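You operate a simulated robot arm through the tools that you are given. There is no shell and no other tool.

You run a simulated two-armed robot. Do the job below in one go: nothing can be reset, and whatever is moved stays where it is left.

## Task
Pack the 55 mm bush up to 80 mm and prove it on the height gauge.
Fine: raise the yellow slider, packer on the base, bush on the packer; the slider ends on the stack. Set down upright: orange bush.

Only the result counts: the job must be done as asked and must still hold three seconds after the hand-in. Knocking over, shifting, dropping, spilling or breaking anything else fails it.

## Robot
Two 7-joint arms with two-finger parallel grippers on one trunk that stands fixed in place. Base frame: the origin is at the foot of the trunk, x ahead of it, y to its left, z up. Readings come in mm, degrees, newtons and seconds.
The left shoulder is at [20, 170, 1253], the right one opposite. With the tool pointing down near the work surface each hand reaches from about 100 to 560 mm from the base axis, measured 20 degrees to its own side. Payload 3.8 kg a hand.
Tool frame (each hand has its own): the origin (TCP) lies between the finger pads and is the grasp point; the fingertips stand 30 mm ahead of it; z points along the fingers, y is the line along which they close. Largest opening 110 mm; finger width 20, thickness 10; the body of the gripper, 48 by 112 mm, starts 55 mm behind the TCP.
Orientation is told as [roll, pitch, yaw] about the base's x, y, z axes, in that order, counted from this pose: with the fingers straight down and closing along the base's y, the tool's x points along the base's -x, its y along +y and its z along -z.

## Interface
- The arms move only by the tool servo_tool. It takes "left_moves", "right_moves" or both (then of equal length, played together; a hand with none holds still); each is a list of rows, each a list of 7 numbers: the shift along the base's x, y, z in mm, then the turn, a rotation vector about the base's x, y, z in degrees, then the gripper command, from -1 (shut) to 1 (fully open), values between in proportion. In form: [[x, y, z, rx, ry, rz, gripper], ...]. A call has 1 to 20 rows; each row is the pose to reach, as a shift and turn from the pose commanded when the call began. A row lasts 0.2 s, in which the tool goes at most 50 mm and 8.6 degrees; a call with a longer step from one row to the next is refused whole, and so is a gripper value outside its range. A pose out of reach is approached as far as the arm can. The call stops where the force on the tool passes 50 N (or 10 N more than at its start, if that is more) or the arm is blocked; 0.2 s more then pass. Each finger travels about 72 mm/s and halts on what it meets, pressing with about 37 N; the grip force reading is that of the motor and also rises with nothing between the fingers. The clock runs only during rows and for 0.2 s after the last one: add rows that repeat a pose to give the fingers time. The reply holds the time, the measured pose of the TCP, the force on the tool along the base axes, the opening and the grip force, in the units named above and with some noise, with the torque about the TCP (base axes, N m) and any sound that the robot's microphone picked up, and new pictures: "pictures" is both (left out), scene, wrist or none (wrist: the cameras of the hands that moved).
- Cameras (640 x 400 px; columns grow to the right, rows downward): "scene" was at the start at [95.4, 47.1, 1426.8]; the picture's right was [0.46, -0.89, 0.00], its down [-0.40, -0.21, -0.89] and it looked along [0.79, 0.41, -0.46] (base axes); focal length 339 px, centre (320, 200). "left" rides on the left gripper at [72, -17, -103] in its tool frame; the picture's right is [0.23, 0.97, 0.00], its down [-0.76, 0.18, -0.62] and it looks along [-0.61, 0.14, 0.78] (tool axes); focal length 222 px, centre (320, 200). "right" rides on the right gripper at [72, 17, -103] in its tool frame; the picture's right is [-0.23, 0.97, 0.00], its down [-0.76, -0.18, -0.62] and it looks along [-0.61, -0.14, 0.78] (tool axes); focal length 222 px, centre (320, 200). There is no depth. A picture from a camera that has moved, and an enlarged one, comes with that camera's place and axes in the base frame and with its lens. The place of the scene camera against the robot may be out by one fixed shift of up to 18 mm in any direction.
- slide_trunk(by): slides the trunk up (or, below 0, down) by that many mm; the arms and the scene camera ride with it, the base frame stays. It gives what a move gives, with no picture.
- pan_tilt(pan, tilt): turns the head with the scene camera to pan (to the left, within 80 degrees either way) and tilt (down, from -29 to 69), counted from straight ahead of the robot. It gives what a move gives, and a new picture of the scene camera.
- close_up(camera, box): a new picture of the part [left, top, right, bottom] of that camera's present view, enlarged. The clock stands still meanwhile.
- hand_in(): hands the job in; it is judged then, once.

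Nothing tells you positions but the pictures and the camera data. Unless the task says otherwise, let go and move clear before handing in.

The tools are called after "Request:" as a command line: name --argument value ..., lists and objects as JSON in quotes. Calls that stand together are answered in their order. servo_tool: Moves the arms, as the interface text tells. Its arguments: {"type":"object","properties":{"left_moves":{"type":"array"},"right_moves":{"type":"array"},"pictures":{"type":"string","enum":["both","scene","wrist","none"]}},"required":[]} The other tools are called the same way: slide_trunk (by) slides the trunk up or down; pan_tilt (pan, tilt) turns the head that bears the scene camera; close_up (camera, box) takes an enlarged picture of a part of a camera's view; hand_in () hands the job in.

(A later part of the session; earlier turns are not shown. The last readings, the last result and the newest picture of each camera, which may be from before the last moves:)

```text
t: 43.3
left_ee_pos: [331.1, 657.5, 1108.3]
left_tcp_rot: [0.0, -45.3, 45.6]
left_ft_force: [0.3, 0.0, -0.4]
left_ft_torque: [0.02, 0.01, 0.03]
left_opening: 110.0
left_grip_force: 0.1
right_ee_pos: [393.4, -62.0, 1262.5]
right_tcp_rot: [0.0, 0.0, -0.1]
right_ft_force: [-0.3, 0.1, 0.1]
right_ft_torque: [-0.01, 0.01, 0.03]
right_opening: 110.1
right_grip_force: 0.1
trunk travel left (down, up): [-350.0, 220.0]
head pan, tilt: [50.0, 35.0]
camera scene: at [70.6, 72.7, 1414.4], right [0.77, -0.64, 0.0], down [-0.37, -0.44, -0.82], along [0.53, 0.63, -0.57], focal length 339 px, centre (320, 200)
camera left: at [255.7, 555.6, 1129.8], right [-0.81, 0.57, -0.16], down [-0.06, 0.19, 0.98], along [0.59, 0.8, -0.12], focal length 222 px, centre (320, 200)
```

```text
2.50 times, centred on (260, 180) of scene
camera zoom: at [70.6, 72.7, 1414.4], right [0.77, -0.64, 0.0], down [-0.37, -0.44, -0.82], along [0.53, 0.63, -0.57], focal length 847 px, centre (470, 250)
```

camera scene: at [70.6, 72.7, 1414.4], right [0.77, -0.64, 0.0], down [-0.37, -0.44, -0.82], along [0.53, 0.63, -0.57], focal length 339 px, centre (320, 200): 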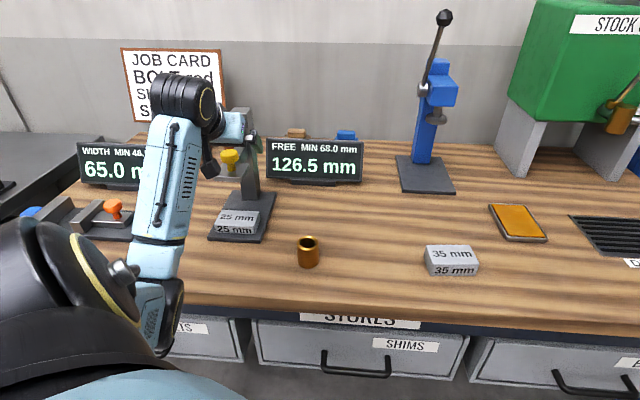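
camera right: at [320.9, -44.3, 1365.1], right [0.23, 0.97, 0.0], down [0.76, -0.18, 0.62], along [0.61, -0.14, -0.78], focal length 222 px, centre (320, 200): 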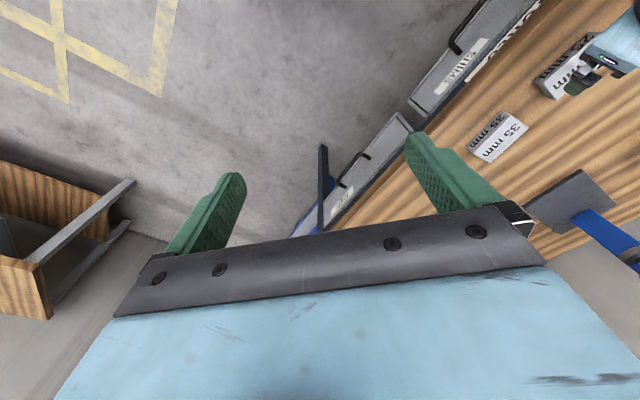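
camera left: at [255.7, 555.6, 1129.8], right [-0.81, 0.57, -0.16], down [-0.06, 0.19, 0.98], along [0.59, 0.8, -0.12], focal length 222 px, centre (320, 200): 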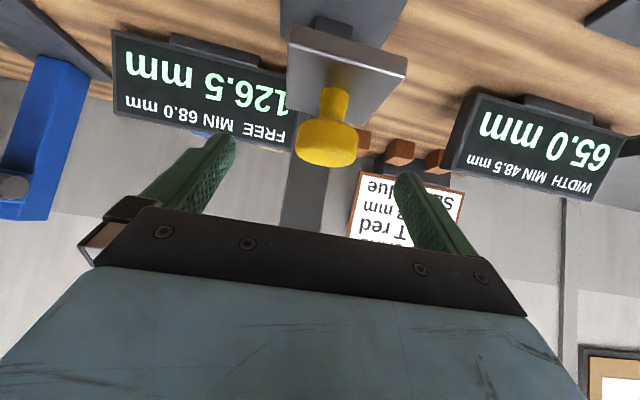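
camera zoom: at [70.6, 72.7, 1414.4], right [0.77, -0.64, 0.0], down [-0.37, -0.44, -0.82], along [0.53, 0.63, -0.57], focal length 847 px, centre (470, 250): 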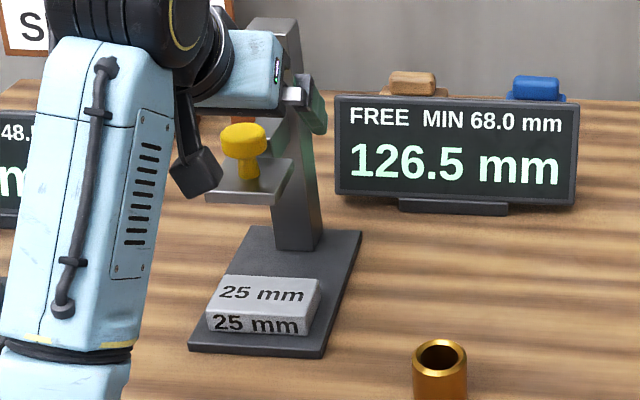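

The slider now stands at 126.5 mm and the base and packer have not moved. I back off, come round low in front, and line up on the packer again.

Request:
servo_tool --left_moves '[[-30, -30.5, 25, 0, 0, 0, 1], [-60, -61, 45, 0, 0, 0, 1], [-85, -86.5, 20, 0, 0, 0, 1], [-90, -91.6, -25, 0, 0, 0, 1], [-90, -91.6, -70, 0, 0, 0, 1], [-75, -76.4, -105, 0, 0, 0, 1], [-50, -51.5, -135, 0, 0, 0, 1], [-33.1, -34.8, -150, 0, 0, 0, 1], [-33.1, -34.8, -150, 0, 0, 0, 1]]' --pictures "both"

Request:
close_up --camera "left" --box '[160, 0, 480, 240]'

```text
t: 45.3
left_ee_pos: [299.3, 623.4, 956.5]
left_tcp_rot: [0.1, -45.2, 45.6]
left_ft_force: [-0.4, 0.2, 1.3]
left_ft_torque: [-0.02, 0.03, 0.02]
left_opening: 109.9
left_grip_force: 0.0
right_ee_pos: [392.3, -61.4, 1261.7]
right_tcp_rot: [-0.1, -0.1, 0.1]
right_ft_force: [0.1, -0.2, 0.0]
right_ft_torque: [0.02, 0.01, -0.01]
right_opening: 110.0
right_grip_force: 0.1
trunk travel left (down, up): [-350.0, 220.0]
head pan, tilt: [50.0, 35.0]
camera scene: at [70.5, 72.5, 1414.4], right [0.77, -0.64, 0.0], down [-0.37, -0.44, -0.82], along [0.53, 0.63, -0.57], focal length 339 px, centre (320, 200)
camera left: at [223.0, 521.7, 978.3], right [-0.81, 0.57, -0.16], down [-0.06, 0.19, 0.98], along [0.59, 0.8, -0.12], focal length 222 px, centre (320, 200)
```

scene: 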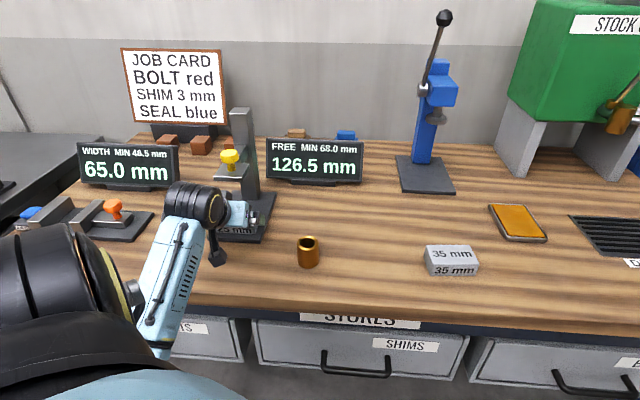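
left: 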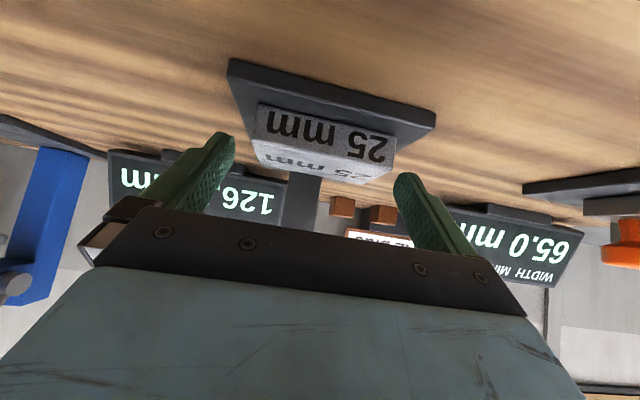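

```text
1.67 times, centred on (320, 120) of left
camera zoom: at [223.0, 521.7, 978.3], right [-0.81, 0.57, -0.16], down [-0.06, 0.19, 0.98], along [0.59, 0.8, -0.12], focal length 370 px, centre (320, 333)
```

zoom: 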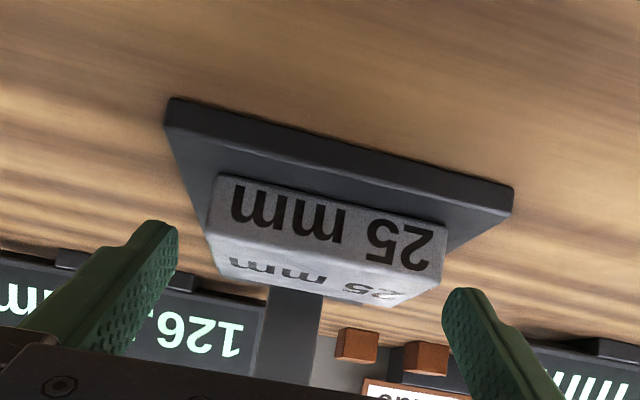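

The fingers are lined up either side of the packer. I advance, grip it, and lift it just 4 mm.

Request:
servo_tool --left_moves '[[6.5, 7, -7, 0, 0, 0, 1], [12.7, 13.4, -13, 0, 0, 0, 1], [12.7, 13.4, -13, 0, 0, 0, 1], [12.7, 13.4, -13, 0, 0, 0, 0.68], [12.7, 13.4, -13, 0, 0, 0, -1], [12.7, 13.4, -13, 0, 0, 0, -1], [12.7, 13.4, -13, 0, 0, 0, -1]]' --pictures "wrist"

Request:
servo_tool --left_moves '[[0, 0, 2, 0, 0, 0, -1], [0, 0, 4, 0, 0, 0, -1], [0, 0, 4, 0, 0, 0, -1]]' --pictures "wrist"

```text
t: 46.9
left_ee_pos: [313.1, 637.0, 943.6]
left_tcp_rot: [0.0, -45.2, 45.7]
left_ft_force: [-0.3, 0.7, 0.2]
left_ft_torque: [0.0, 0.03, -0.03]
left_opening: 89.2
left_grip_force: 37.4
right_ee_pos: [391.1, -61.9, 1262.2]
right_tcp_rot: [-0.1, 0.0, 0.1]
right_ft_force: [0.5, 0.2, -0.4]
right_ft_torque: [0.03, 0.06, 0.02]
right_opening: 110.0
right_grip_force: 0.1
trunk travel left (down, up): [-350.0, 220.0]
head pan, tilt: [50.0, 35.0]
camera left: at [235.8, 535.0, 965.7], right [-0.81, 0.57, -0.16], down [-0.06, 0.19, 0.98], along [0.59, 0.8, -0.12], focal length 222 px, centre (320, 200)
```

left: 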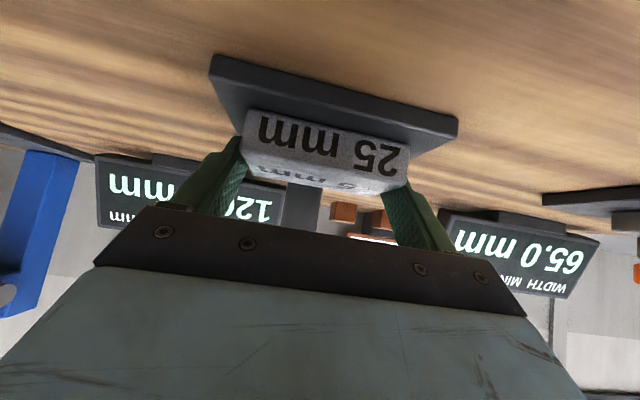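

```text
t: 47.7
left_ee_pos: [311.6, 636.8, 948.4]
left_tcp_rot: [0.1, -45.1, 45.6]
left_ft_force: [0.0, -1.0, -0.4]
left_ft_torque: [-0.02, 0.01, -0.01]
left_opening: 89.5
left_grip_force: 36.7
right_ee_pos: [392.3, -62.5, 1262.2]
right_tcp_rot: [0.0, 0.0, 0.0]
right_ft_force: [0.6, 0.9, 0.1]
right_ft_torque: [0.01, -0.01, 0.01]
right_opening: 110.0
right_grip_force: 0.0
trunk travel left (down, up): [-350.0, 220.0]
head pan, tilt: [50.0, 35.0]
camera left: at [235.5, 535.0, 969.9], right [-0.81, 0.57, -0.16], down [-0.06, 0.19, 0.98], along [0.59, 0.8, -0.12], focal length 222 px, centre (320, 200)
```

left: 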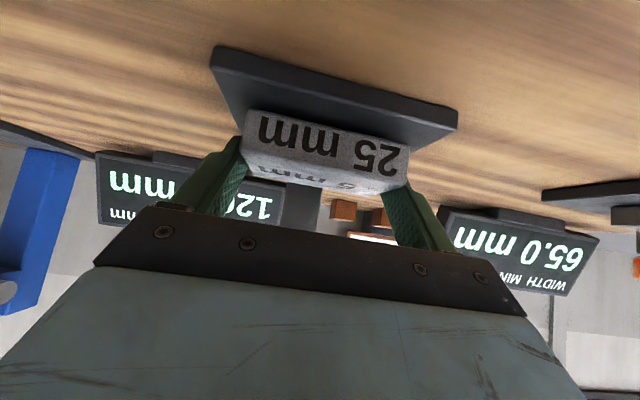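

Packer is lifted clear. I slide it 20 mm forward under the plate centre in small steps.

Request:
servo_tool --left_moves '[[3.5, 3.6, 0, 0, 0, 0, -1], [7, 7.1, 0, 0, 0, 0, -1], [10.5, 10.7, 0, 0, 0, 0, -1], [14, 14.3, 0, 0, 0, 0, -1], [14, 14.3, 0, 0, 0, 0, -1]]' --pictures "both"

Request:
close_up --camera "scene" --box '[190, 130, 310, 250]'

```text
t: 48.9
left_ee_pos: [326.7, 652.0, 949.0]
left_tcp_rot: [0.0, -45.2, 45.6]
left_ft_force: [0.2, 0.3, -1.3]
left_ft_torque: [0.0, 0.01, -0.03]
left_opening: 89.5
left_grip_force: 37.1
right_ee_pos: [392.3, -62.5, 1262.5]
right_tcp_rot: [0.0, 0.0, 0.0]
right_ft_force: [-0.3, 0.2, 0.6]
right_ft_torque: [-0.01, -0.01, -0.02]
right_opening: 109.9
right_grip_force: 0.0
trunk travel left (down, up): [-350.0, 220.0]
head pan, tilt: [50.0, 35.0]
camera scene: at [70.6, 72.8, 1414.4], right [0.77, -0.64, 0.0], down [-0.37, -0.44, -0.82], along [0.53, 0.63, -0.57], focal length 339 px, centre (320, 200)
camera left: at [250.2, 549.2, 970.6], right [-0.81, 0.57, -0.16], down [-0.06, 0.19, 0.98], along [0.59, 0.8, -0.12], focal length 222 px, centre (320, 200)
```

scene: 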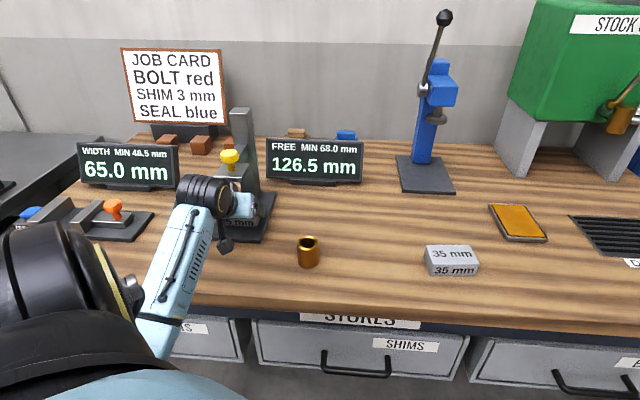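
left: 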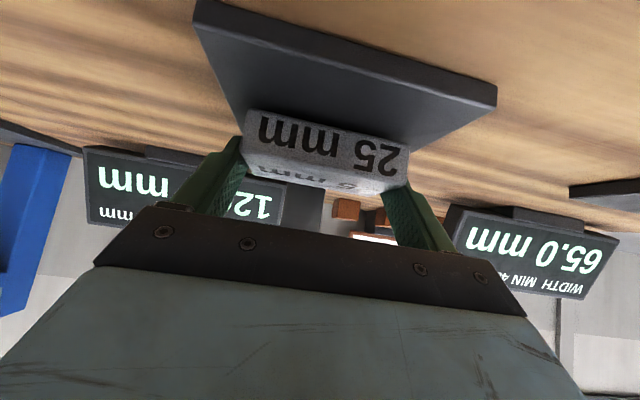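

```text
3.33 times, centred on (250, 190) of scene
camera zoom: at [70.6, 72.8, 1414.4], right [0.77, -0.64, 0.0], down [-0.37, -0.44, -0.82], along [0.53, 0.63, -0.57], focal length 1129 px, centre (553, 233)
```

zoom: 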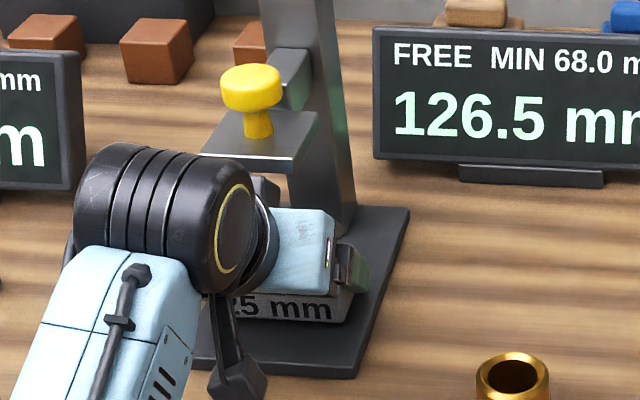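

No contact and the slider is unchanged. I lower the packer onto the base.

Request:
servo_tool --left_moves '[[0, 0, -2, 0, 0, 0, -1], [0, 0, -4, 0, 0, 0, -1], [0, 0, -4, 0, 0, 0, -1]]' --pictures "none"

Request:
servo_tool --left_moves '[[0, 0, -1, 0, 0, 0, -1], [0, 0, -1, 0, 0, 0, -1]]' --pictures "none"

```text
t: 49.7
left_ee_pos: [324.8, 650.4, 944.5]
left_tcp_rot: [0.0, -45.2, 45.6]
left_ft_force: [-0.3, 0.7, -1.8]
left_ft_torque: [-0.03, -0.03, 0.01]
left_opening: 89.6
left_grip_force: 37.0
right_ee_pos: [392.2, -61.8, 1261.9]
right_tcp_rot: [0.0, -0.1, 0.0]
right_ft_force: [0.4, 0.0, 0.0]
right_ft_torque: [-0.03, -0.01, -0.03]
right_opening: 110.0
right_grip_force: 0.0
trunk travel left (down, up): [-350.0, 220.0]
head pan, tilt: [50.0, 35.0]
```

```text
t: 50.3
left_ee_pos: [325.4, 650.9, 943.8]
left_tcp_rot: [0.0, -45.4, 45.6]
left_ft_force: [1.0, 1.1, 2.2]
left_ft_torque: [-0.01, 0.01, -0.02]
left_opening: 89.4
left_grip_force: 37.4
right_ee_pos: [392.7, -61.7, 1262.4]
right_tcp_rot: [0.1, 0.0, 0.0]
right_ft_force: [-0.8, -0.2, 0.4]
right_ft_torque: [-0.02, -0.01, -0.02]
right_opening: 110.0
right_grip_force: 0.1
trunk travel left (down, up): [-350.0, 220.0]
head pan, tilt: [50.0, 35.0]
```

Contact is light and level. I release the packer and withdraw straight back first, then up.

Request:
servo_tool --left_moves '[[0, 0, 0, 0, 0, 0, 0.72], [0, 0, 0, 0, 0, 0, 0.8], [0, 0, 1, 0, 0, 0, 1], [0, 0, 2, 0, 0, 0, 1], [-7, -7.1, 3, 0, 0, 0, 1], [-21, -21.4, 5, 0, 0, 0, 1], [-35, -35.7, 10, 0, 0, 0, 1], [-60, -61.1, 35, 0, 0, 0, 1], [-80, -81.5, 65, 0, 0, 0, 1], [-80, -81.5, 105, 0, 0, 0, 1], [-80, -81.5, 105, 0, 0, 0, 1]]' --pictures "both"

Request:
close_up --camera "left" --box '[200, 0, 480, 240]'

Request:
close_up --camera "scene" --box '[170, 100, 350, 260]'

```text
t: 52.7
left_ee_pos: [245.9, 567.9, 1048.4]
left_tcp_rot: [0.0, -45.2, 45.6]
left_ft_force: [0.3, -0.4, 0.1]
left_ft_torque: [-0.01, 0.0, -0.01]
left_opening: 110.2
left_grip_force: 0.0
right_ee_pos: [392.4, -62.7, 1262.9]
right_tcp_rot: [0.0, 0.0, 0.0]
right_ft_force: [-0.1, -0.6, 0.3]
right_ft_torque: [-0.02, 0.01, -0.01]
right_opening: 110.0
right_grip_force: 0.1
trunk travel left (down, up): [-350.0, 220.0]
head pan, tilt: [50.0, 35.0]
camera scene: at [70.3, 72.5, 1414.4], right [0.77, -0.64, 0.0], down [-0.37, -0.44, -0.82], along [0.53, 0.63, -0.57], focal length 339 px, centre (320, 200)
camera left: at [169.6, 467.0, 1070.7], right [-0.81, 0.57, -0.16], down [-0.06, 0.19, 0.98], along [0.59, 0.8, -0.12], focal length 222 px, centre (320, 200)
```

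scene: 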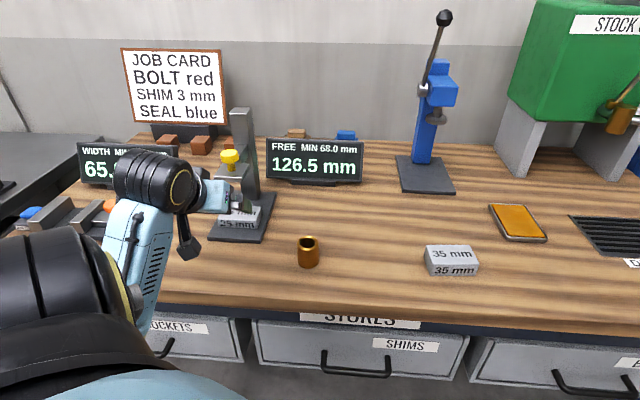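
left: 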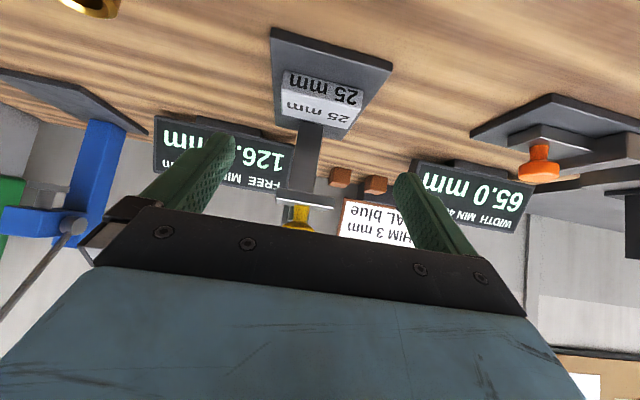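

```text
1.67 times, centred on (340, 120) of left
camera zoom: at [169.6, 467.0, 1070.7], right [-0.81, 0.57, -0.16], down [-0.06, 0.19, 0.98], along [0.59, 0.8, -0.12], focal length 370 px, centre (287, 333)
```

zoom: 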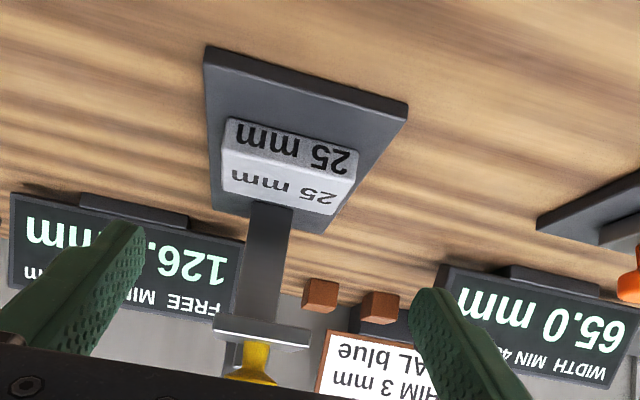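

```text
2.50 times, centred on (260, 180) of scene
camera zoom: at [70.3, 72.5, 1414.4], right [0.77, -0.64, 0.0], down [-0.37, -0.44, -0.82], along [0.53, 0.63, -0.57], focal length 847 px, centre (470, 250)
```

zoom: 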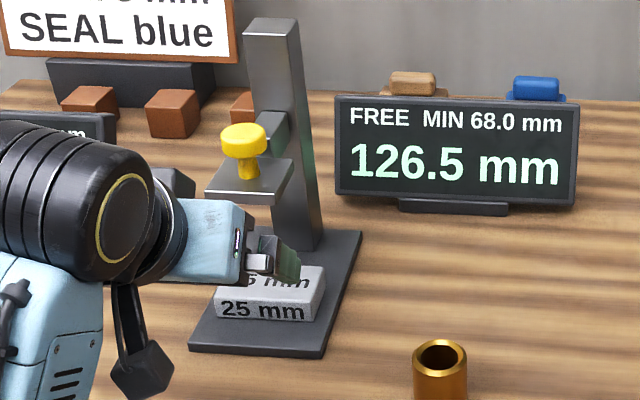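

The packer now stands centred under the plate (u≈696, v≈223) and the slider holds at 126.5. Next is the bush: I move over in front of it and flatten the tool to 30° below horizontal so the hand fits under the plate later.

Request:
servo_tool --left_moves '[[20.7, -26.6, -5, 2.1, -2.1, 0, 1], [41.3, -53.2, -10, 4.3, -4.2, 0, 1], [62, -79.8, -20, 6.4, -6.3, 0, 1], [82.6, -106.4, -34, 8.6, -8.4, 0, 1], [103.3, -133, -48, 10.7, -10.5, 0, 1], [103.3, -133, -48, 10.7, -10.5, 0, 1]]' --pictures "both"

Request:
close_up --camera "left" --box '[200, 0, 480, 240]'

```text
t: 54.1
left_ee_pos: [351.0, 437.0, 999.8]
left_tcp_rot: [0.0, -60.1, 45.5]
left_ft_force: [-0.3, 0.4, 0.3]
left_ft_torque: [0.0, -0.01, 0.01]
left_opening: 110.0
left_grip_force: 0.1
right_ee_pos: [391.9, -62.2, 1261.8]
right_tcp_rot: [0.0, 0.0, 0.0]
right_ft_force: [-0.1, 0.2, 0.3]
right_ft_torque: [-0.05, -0.01, -0.03]
right_opening: 110.1
right_grip_force: 0.2
trunk travel left (down, up): [-350.0, 220.0]
head pan, tilt: [50.0, 35.0]
camera scene: at [70.4, 73.1, 1414.4], right [0.77, -0.64, 0.0], down [-0.37, -0.44, -0.82], along [0.53, 0.63, -0.57], focal length 339 px, centre (320, 200)
camera left: at [273.5, 334.5, 988.2], right [-0.77, 0.6, -0.2], down [-0.24, 0.01, 0.97], along [0.59, 0.8, 0.14], focal length 222 px, centre (320, 200)
```

scene: 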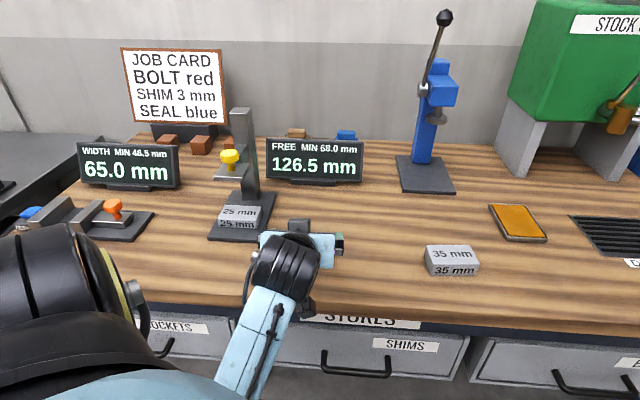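
left: 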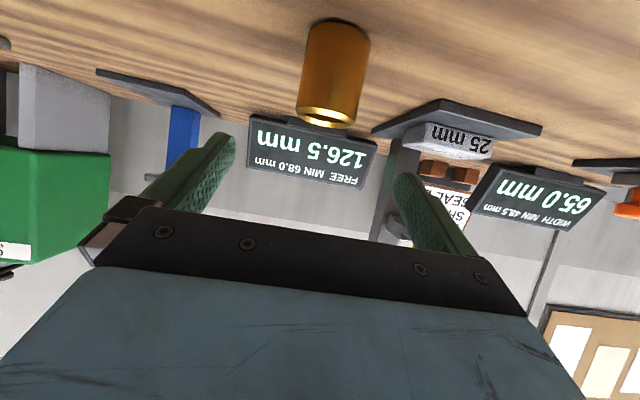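

```text
1.67 times, centred on (340, 120) of left
camera zoom: at [273.5, 334.5, 988.2], right [-0.77, 0.6, -0.2], down [-0.24, 0.01, 0.97], along [0.59, 0.8, 0.14], focal length 370 px, centre (287, 333)
```

zoom: 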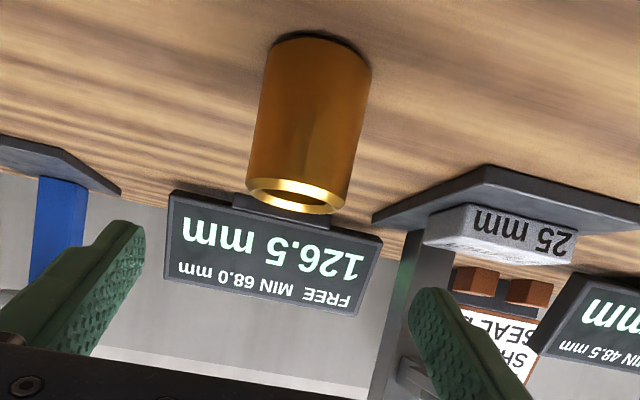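

The bush measures at (u 595, v 55.5), about 43–44 mm in diameter. I lower the open fingers around it, aiming to hold it a little above mid-height.

Request:
servo_tool --left_moves '[[6, 6, -20, 0, 0, 0, 1], [12, 12, -40, 0, 0, 0, 1], [18.4, 17.7, -55.5, 0, 0, 0, 1], [18.4, 17.7, -55.5, 0, 0, 0, 1]]' --pictures "both"

Request:
close_up --camera "left" --box '[160, 0, 480, 240]'

Request:
close_up --camera "scene" --box '[220, 190, 380, 310]'

```text
t: 55.1
left_ee_pos: [366.6, 455.4, 945.6]
left_tcp_rot: [0.0, -60.2, 45.5]
left_ft_force: [0.1, 0.1, -0.2]
left_ft_torque: [-0.03, 0.01, 0.01]
left_opening: 110.0
left_grip_force: 0.1
right_ee_pos: [391.8, -62.6, 1261.6]
right_tcp_rot: [0.0, -0.1, -0.1]
right_ft_force: [0.3, 0.1, 0.8]
right_ft_torque: [-0.02, -0.02, -0.02]
right_opening: 110.2
right_grip_force: 0.1
trunk travel left (down, up): [-350.0, 220.0]
head pan, tilt: [50.0, 35.0]
camera scene: at [70.5, 72.5, 1414.4], right [0.77, -0.64, 0.0], down [-0.37, -0.44, -0.82], along [0.53, 0.63, -0.57], focal length 339 px, centre (320, 200)
camera left: at [290.7, 352.1, 932.4], right [-0.77, 0.6, -0.2], down [-0.24, 0.01, 0.97], along [0.59, 0.8, 0.14], focal length 222 px, centre (320, 200)
```

scene: 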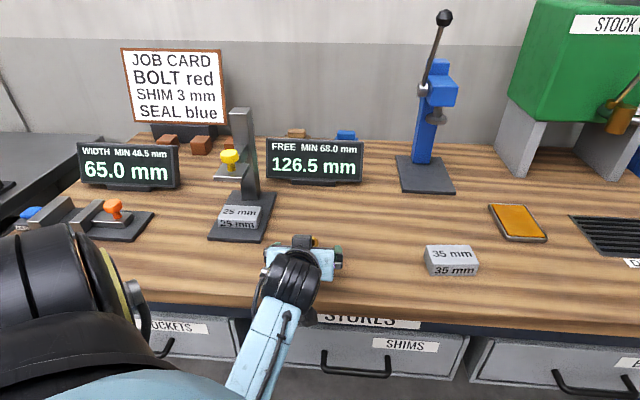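
left: 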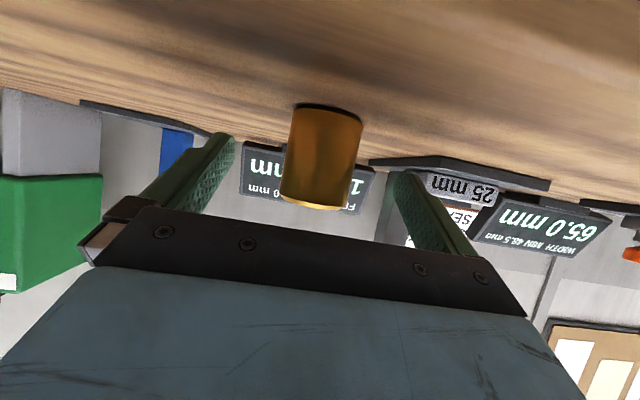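

```text
1.67 times, centred on (320, 120) of left
camera zoom: at [290.7, 352.1, 932.4], right [-0.77, 0.6, -0.2], down [-0.24, 0.01, 0.97], along [0.59, 0.8, 0.14], focal length 370 px, centre (320, 333)
```

zoom: 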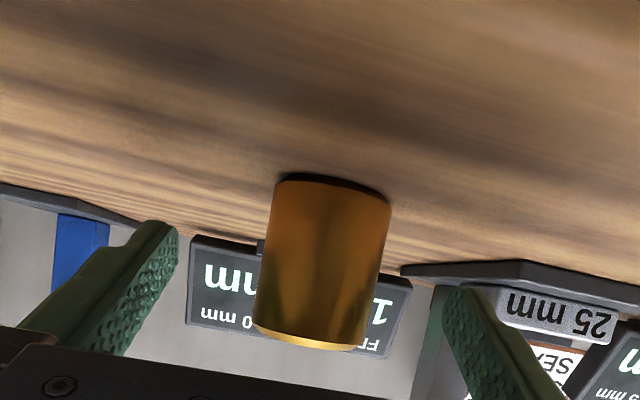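

```text
3.33 times, centred on (300, 250) of scene
camera zoom: at [70.5, 72.5, 1414.4], right [0.77, -0.64, 0.0], down [-0.37, -0.44, -0.82], along [0.53, 0.63, -0.57], focal length 1129 px, centre (387, 33)
```

zoom: 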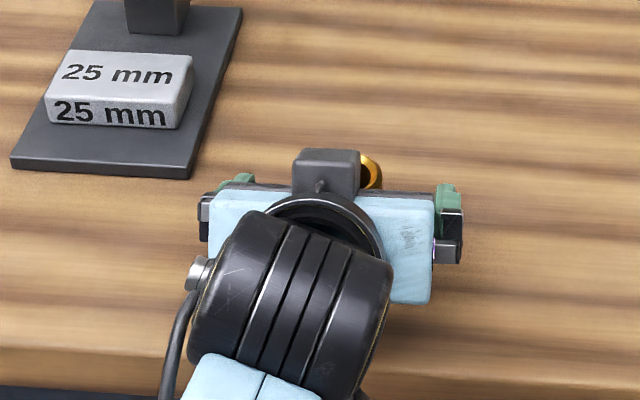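

The bush is centred between the fingers. I close on it slowly.

Request:
servo_tool --left_moves '[[0, 0, 0, 0, 0, 0, 0.5], [0, 0, 0, 0, 0, 0, 0.1], [0, 0, 0, 0, 0, 0, -0.1], [0, 0, 0, 0, 0, 0, -0.3], [0, 0, 0, 0, 0, 0, -1], [0, 0, 0, 0, 0, 0, -1], [0, 0, 0, 0, 0, 0, -1]]' --pictures "wrist"

Request:
close_up --camera "left" --box '[160, 0, 480, 240]'

```text
t: 56.7
left_ee_pos: [368.3, 455.5, 942.5]
left_tcp_rot: [0.0, -60.1, 45.6]
left_ft_force: [0.0, 1.0, 0.3]
left_ft_torque: [-0.04, 0.03, -0.02]
left_opening: 40.2
left_grip_force: 37.0
right_ee_pos: [392.9, -61.7, 1262.0]
right_tcp_rot: [0.0, 0.0, 0.0]
right_ft_force: [0.7, 0.2, -0.3]
right_ft_torque: [0.02, 0.03, 0.0]
right_opening: 110.1
right_grip_force: 0.0
trunk travel left (down, up): [-350.0, 220.0]
head pan, tilt: [50.0, 35.0]
camera left: at [290.8, 352.2, 932.3], right [-0.77, 0.6, -0.2], down [-0.24, 0.01, 0.97], along [0.59, 0.8, 0.14], focal length 222 px, centre (320, 200)
```

left: 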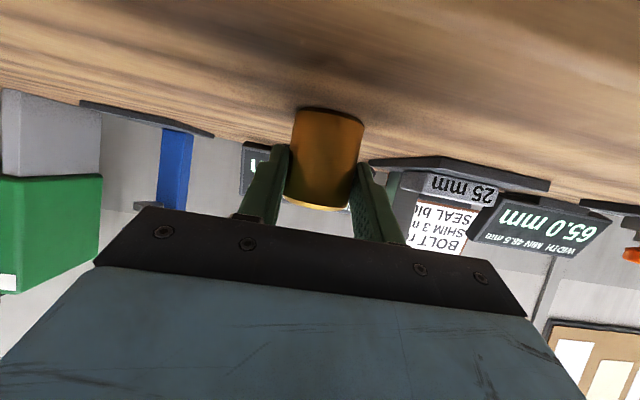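

```text
1.67 times, centred on (320, 120) of left
camera zoom: at [290.8, 352.2, 932.3], right [-0.77, 0.6, -0.2], down [-0.24, 0.01, 0.97], along [0.59, 0.8, 0.14], focal length 370 px, centre (320, 333)
```

zoom: 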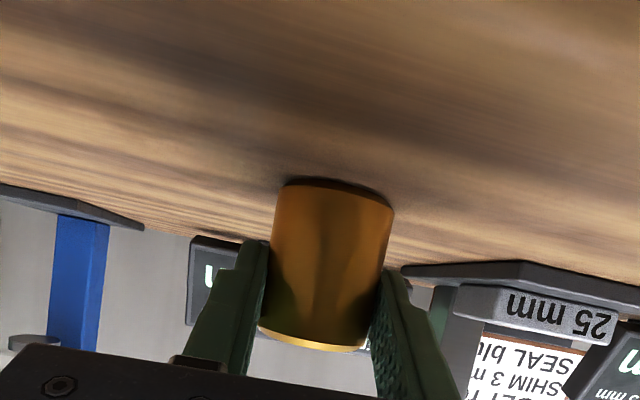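

The bush is held at 40 mm diameter. I lift it straight up and check it hangs upright.

Request:
servo_tool --left_moves '[[0, 0, 4, 0, 0, 0, -1], [0, 0, 10, 0, 0, 0, -1], [0, 0, 25, 0, 0, 0, -1], [0, 0, 45, 0, 0, 0, -1], [0, 0, 60, 0, 0, 0, -1], [0, 0, 60, 0, 0, 0, -1]]' --pictures "both"

Request:
close_up --camera "left" --box '[160, 0, 480, 240]'

```text
t: 58.1
left_ee_pos: [367.1, 453.2, 1004.8]
left_tcp_rot: [0.0, -60.2, 45.6]
left_ft_force: [-0.5, 0.2, -2.8]
left_ft_torque: [-0.03, 0.01, -0.06]
left_opening: 40.2
left_grip_force: 37.0
right_ee_pos: [393.0, -61.5, 1261.9]
right_tcp_rot: [0.0, 0.1, 0.0]
right_ft_force: [-0.1, 0.4, 0.3]
right_ft_torque: [-0.04, 0.0, 0.01]
right_opening: 109.9
right_grip_force: 0.1
trunk travel left (down, up): [-350.0, 220.0]
head pan, tilt: [50.0, 35.0]
camera scene: at [70.8, 73.0, 1414.3], right [0.77, -0.64, 0.0], down [-0.37, -0.44, -0.82], along [0.53, 0.63, -0.57], focal length 339 px, centre (320, 200)
camera left: at [290.5, 350.6, 993.4], right [-0.77, 0.6, -0.2], down [-0.24, 0.01, 0.97], along [0.59, 0.8, 0.14], focal length 222 px, centre (320, 200)
```

scene: 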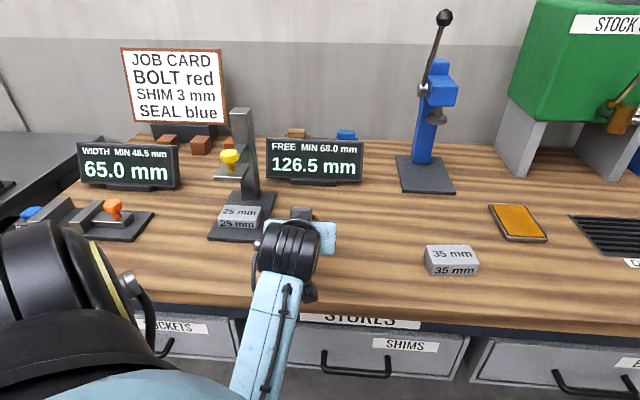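
left: 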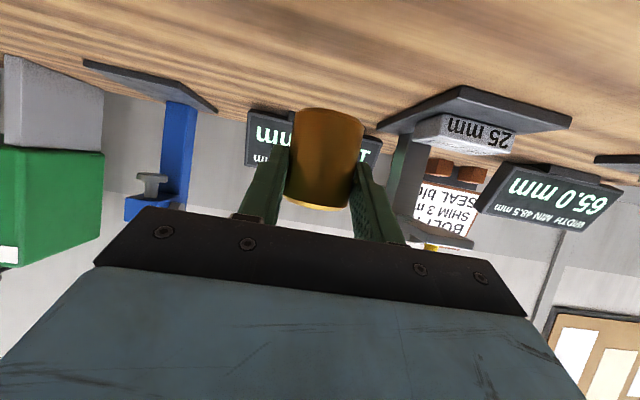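

```text
1.67 times, centred on (320, 120) of left
camera zoom: at [290.5, 350.6, 993.4], right [-0.77, 0.6, -0.2], down [-0.24, 0.01, 0.97], along [0.59, 0.8, 0.14], focal length 370 px, centre (320, 333)
```

zoom: 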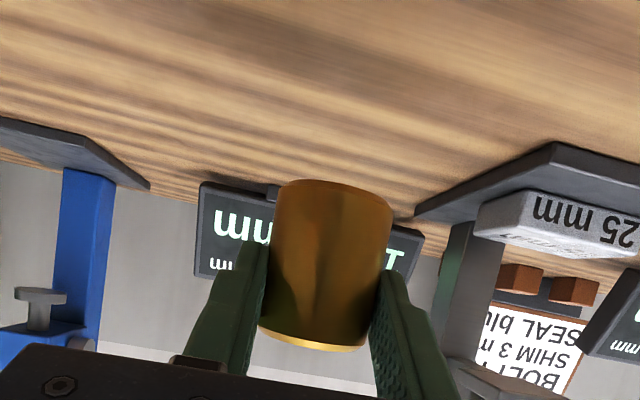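

The bush hangs upright with no slip. I carry it sideways to a point in front of the gauge.

Request:
servo_tool --left_moves '[[-18.3, 29.3, 0, 0, 0, 0, -1], [-36.6, 58.6, 0, 0, 0, 0, -1], [-55, 87.8, 0, 0, 0, 0, -1], [-73.3, 117.1, -2, 0, 0, 0, -1], [-91.6, 146.4, -4, 0, 0, 0, -1], [-91.6, 146.4, -4, 0, 0, 0, -1]]' --pictures "both"

Request:
close_up --camera "left" --box '[160, 0, 480, 240]'

Request:
close_up --camera "scene" --box '[170, 120, 330, 260]'

```text
t: 59.5
left_ee_pos: [276.5, 602.1, 1002.3]
left_tcp_rot: [0.0, -60.1, 45.4]
left_ft_force: [0.4, 0.6, -3.6]
left_ft_torque: [-0.07, 0.06, 0.01]
left_opening: 40.2
left_grip_force: 36.9
right_ee_pos: [393.4, -62.5, 1262.3]
right_tcp_rot: [0.0, -0.1, 0.0]
right_ft_force: [-0.6, -0.5, -0.8]
right_ft_torque: [0.0, 0.0, -0.01]
right_opening: 110.0
right_grip_force: 0.1
trunk travel left (down, up): [-350.0, 220.0]
head pan, tilt: [50.0, 35.0]
camera scene: at [71.1, 72.6, 1414.4], right [0.77, -0.64, 0.0], down [-0.37, -0.44, -0.82], along [0.53, 0.63, -0.57], focal length 339 px, centre (320, 200)
camera left: at [198.4, 498.5, 990.4], right [-0.77, 0.6, -0.2], down [-0.24, 0.01, 0.97], along [0.59, 0.8, 0.14], focal length 222 px, centre (320, 200)
```

scene: 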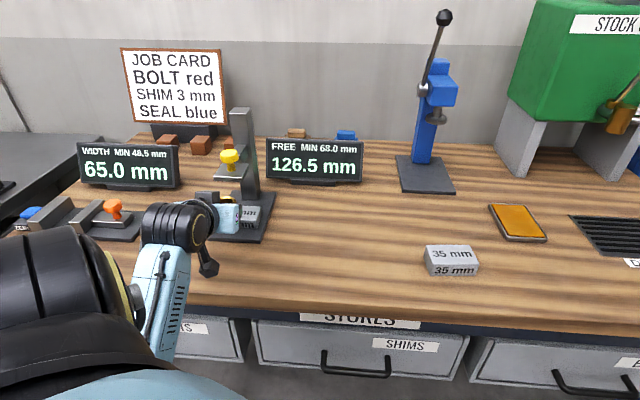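
left: 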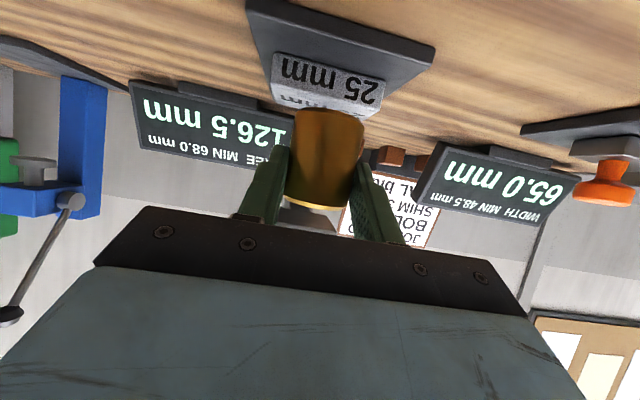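

```text
1.67 times, centred on (320, 120) of left
camera zoom: at [198.4, 498.5, 990.4], right [-0.77, 0.6, -0.2], down [-0.24, 0.01, 0.97], along [0.59, 0.8, 0.14], focal length 370 px, centre (320, 333)
```

zoom: 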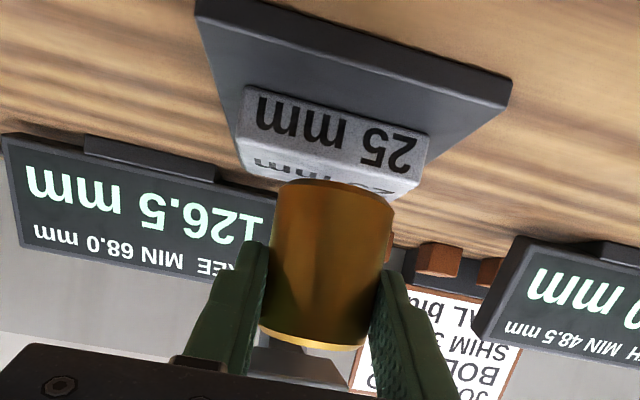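

```text
2.86 times, centred on (250, 190) of scene
camera zoom: at [71.1, 72.6, 1414.4], right [0.77, -0.64, 0.0], down [-0.37, -0.44, -0.82], along [0.53, 0.63, -0.57], focal length 968 px, centre (520, 229)
```

zoom: 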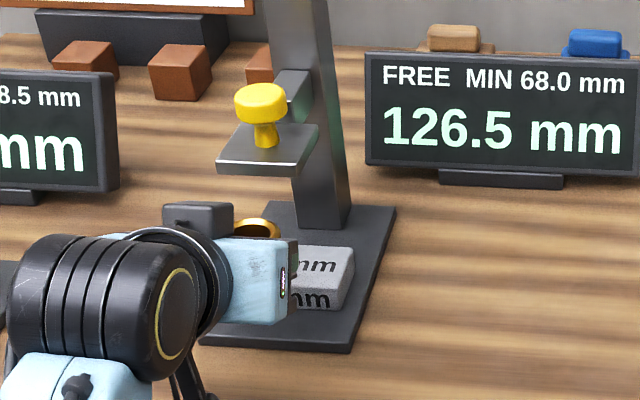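

The bush hovers in front of the packer, upright, slider still at 126.5. I zoom in to fix the bush's exact position in the hand relative to the packer before going in.

Request:
close_up --camera "left" --box '[260, 90, 390, 220]'

Request:
close_up --camera "left" --box '[230, 0, 450, 137]'

Request:
close_up --camera "scene" --box '[190, 140, 270, 240]'

```text
3.08 times, centred on (325, 155) of left
camera zoom: at [198.4, 498.5, 990.4], right [-0.77, 0.6, -0.2], down [-0.24, 0.01, 0.97], along [0.59, 0.8, 0.14], focal length 684 px, centre (305, 338)
```

zoom: 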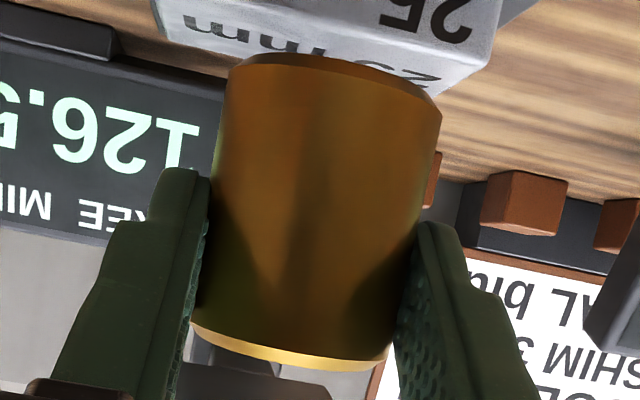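

```text
2.91 times, centred on (340, 68) of left
camera zoom: at [198.4, 498.5, 990.4], right [-0.77, 0.6, -0.2], down [-0.24, 0.01, 0.97], along [0.59, 0.8, 0.14], focal length 646 px, centre (262, 582)
```

zoom: 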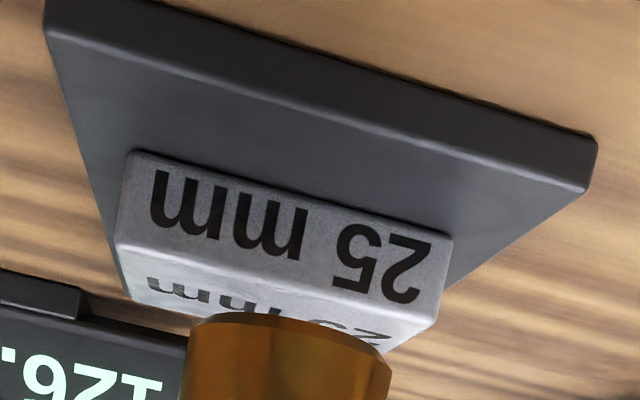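

```text
4.00 times, centred on (230, 190) of scene
camera zoom: at [71.1, 72.6, 1414.4], right [0.77, -0.64, 0.0], down [-0.37, -0.44, -0.82], along [0.53, 0.63, -0.57], focal length 1355 px, centre (680, 240)
```

zoom: 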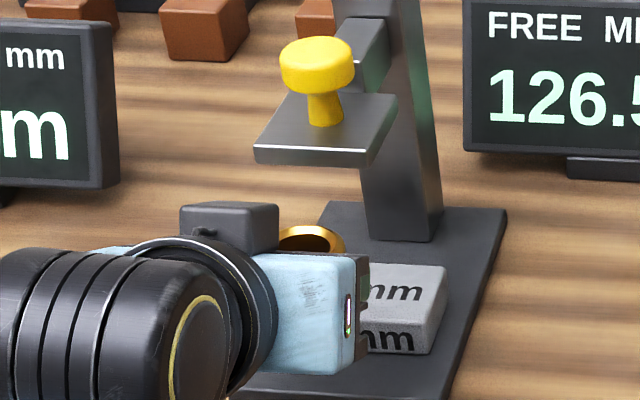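

The bush sits 8 mm ahead of the TCP; the packer front is about 186 mm ahead of the camera, so about 76 mm forward centres the bush nicely under the plate. I go 70 mm in at hover height and check for contact.

Request:
servo_tool --left_moves '[[12.5, 12.3, -4, 0, 0, 0, -1], [24.9, 24.6, -8, 0, 0, 0, -1], [37.3, 36.9, -12, 0, 0, 0, -1], [44, 43.5, -15, 0, 0, 0, -1], [49.8, 49.2, -16.5, 0, 0, 0, -1], [49.8, 49.2, -16.5, 0, 0, 0, -1]]' --pictures "both"

Request:
close_up --camera "left" --box '[200, 0, 460, 220]'

Request:
close_up --camera "scene" --box '[190, 140, 290, 240]'

```text
t: 60.9
left_ee_pos: [325.9, 648.8, 984.8]
left_tcp_rot: [0.0, -60.1, 45.6]
left_ft_force: [-0.5, -0.2, -3.8]
left_ft_torque: [-0.03, 0.01, -0.01]
left_opening: 39.9
left_grip_force: 37.2
right_ee_pos: [392.1, -62.2, 1262.3]
right_tcp_rot: [-0.1, 0.0, 0.1]
right_ft_force: [0.3, 0.5, 0.1]
right_ft_torque: [-0.03, 0.01, 0.02]
right_opening: 110.0
right_grip_force: 0.0
trunk travel left (down, up): [-350.0, 220.0]
head pan, tilt: [50.0, 35.0]
camera scene: at [70.6, 72.9, 1414.4], right [0.77, -0.64, 0.0], down [-0.37, -0.44, -0.82], along [0.53, 0.63, -0.57], focal length 339 px, centre (320, 200)
camera left: at [249.2, 546.1, 973.6], right [-0.77, 0.6, -0.2], down [-0.24, 0.01, 0.97], along [0.59, 0.8, 0.14], focal length 222 px, centre (320, 200)
```

scene: 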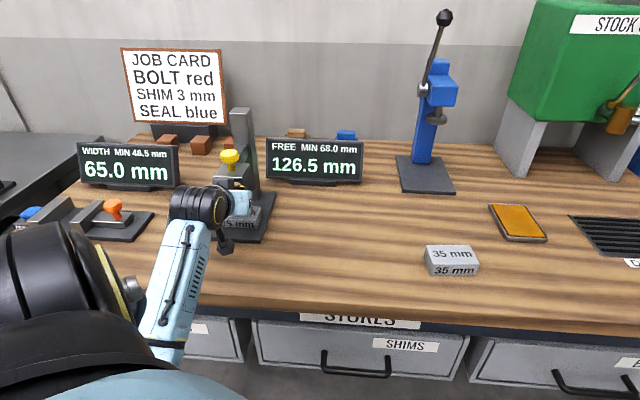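
left: 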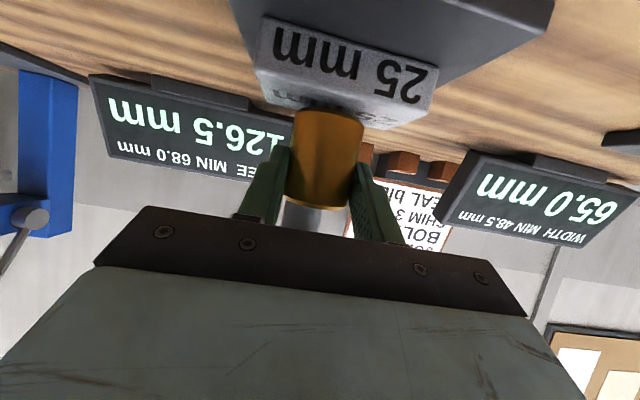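

```text
1.82 times, centred on (330, 110) of left
camera zoom: at [249.2, 546.1, 973.6], right [-0.77, 0.6, -0.2], down [-0.24, 0.01, 0.97], along [0.59, 0.8, 0.14], focal length 404 px, centre (302, 364)
```

zoom: 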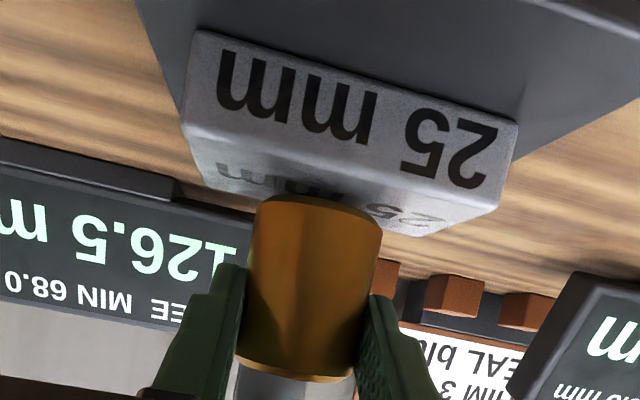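

```text
4.00 times, centred on (240, 190) of scene
camera zoom: at [70.6, 72.9, 1414.4], right [0.77, -0.64, 0.0], down [-0.37, -0.44, -0.82], along [0.53, 0.63, -0.57], focal length 1355 px, centre (640, 240)
```

zoom: 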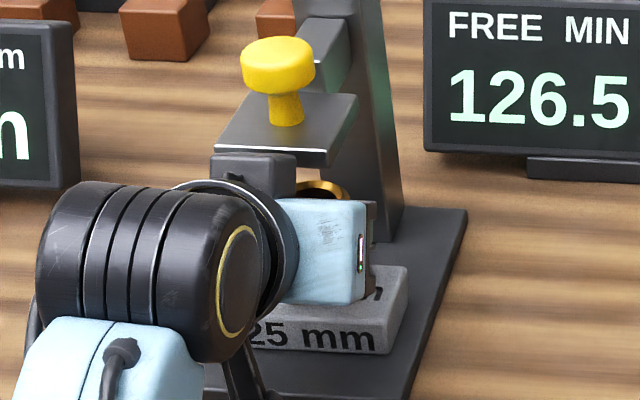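

No contact so far; the bush is about 17 mm behind the packer's front edge and 2 mm off laterally. I creep forward in 3 mm steps, watching the force.

Request:
servo_tool --left_moves '[[0.4, 1.7, 0, 0, 0, 0, -1], [0.8, 3.4, 0, 0, 0, 0, -1], [0.8, 3.4, 0, 0, 0, 0, -1]]' --pictures "none"

Request:
servo_tool --left_moves '[[1, 1, 0, 0, 0, 0, -1], [2.1, 2.1, 0, 0, 0, 0, -1], [2.1, 2.1, 0, 0, 0, 0, -1]]' --pictures "both"

Request:
close_up --camera "left" --box '[200, 0, 460, 220]'

Request:
close_up --camera "scene" --box '[190, 140, 290, 240]'

```text
t: 61.7
left_ee_pos: [326.8, 653.3, 984.4]
left_tcp_rot: [0.1, -60.1, 45.6]
left_ft_force: [0.9, 0.0, -2.9]
left_ft_torque: [-0.01, 0.06, 0.01]
left_opening: 40.3
left_grip_force: 36.8
right_ee_pos: [391.8, -62.1, 1262.1]
right_tcp_rot: [0.0, 0.0, -0.1]
right_ft_force: [0.2, 0.6, -0.1]
right_ft_torque: [0.01, 0.0, -0.01]
right_opening: 110.0
right_grip_force: 0.1
trunk travel left (down, up): [-350.0, 220.0]
head pan, tilt: [50.0, 35.0]
```

```text
t: 62.5
left_ee_pos: [328.4, 656.1, 983.8]
left_tcp_rot: [0.1, -60.1, 45.6]
left_ft_force: [-0.3, -0.2, -3.4]
left_ft_torque: [-0.02, 0.04, 0.03]
left_opening: 40.1
left_grip_force: 37.1
right_ee_pos: [392.6, -62.1, 1261.0]
right_tcp_rot: [0.0, 0.1, -0.1]
right_ft_force: [-0.6, 0.0, 0.7]
right_ft_torque: [0.01, 0.0, 0.0]
right_opening: 109.9
right_grip_force: 0.1
trunk travel left (down, up): [-350.0, 220.0]
head pan, tilt: [50.0, 35.0]
camera scene: at [70.8, 73.0, 1414.3], right [0.77, -0.64, 0.0], down [-0.37, -0.44, -0.82], along [0.53, 0.63, -0.57], focal length 339 px, centre (320, 200)
camera left: at [252.3, 552.8, 972.8], right [-0.77, 0.6, -0.2], down [-0.24, 0.01, 0.97], along [0.59, 0.8, 0.14], focal length 222 px, centre (320, 200)
```

scene: 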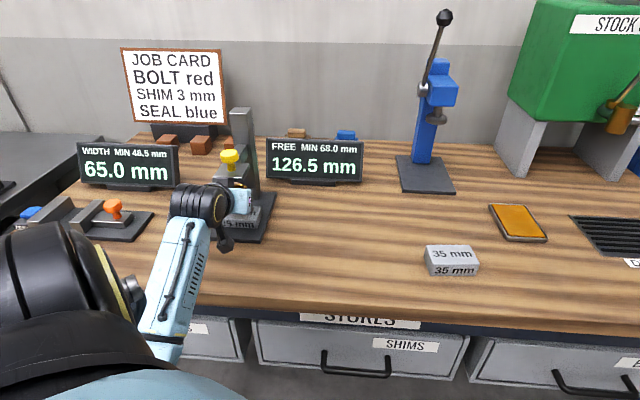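
left: 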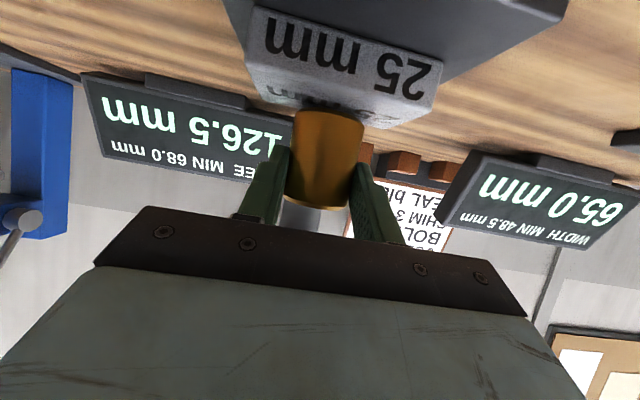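

```text
1.82 times, centred on (330, 110) of left
camera zoom: at [252.3, 552.8, 972.8], right [-0.77, 0.6, -0.2], down [-0.24, 0.01, 0.97], along [0.59, 0.8, 0.14], focal length 404 px, centre (302, 364)
```

zoom: 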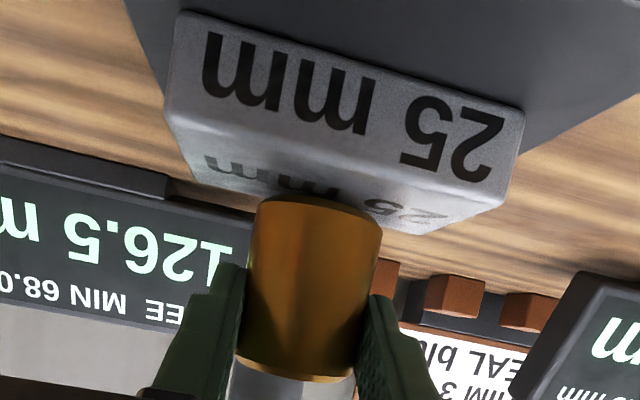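

```text
4.00 times, centred on (240, 190) of scene
camera zoom: at [70.8, 73.0, 1414.3], right [0.77, -0.64, 0.0], down [-0.37, -0.44, -0.82], along [0.53, 0.63, -0.57], focal length 1355 px, centre (640, 240)
```

zoom: 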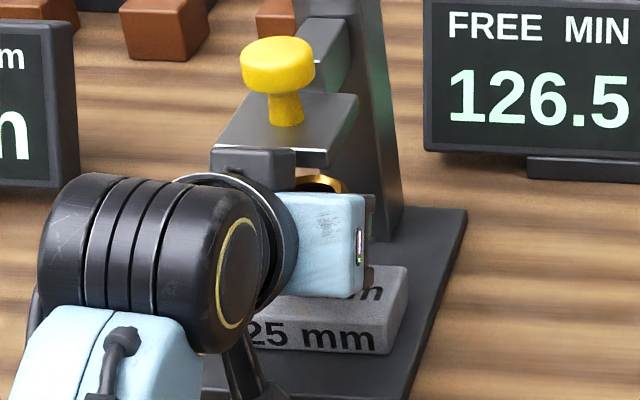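

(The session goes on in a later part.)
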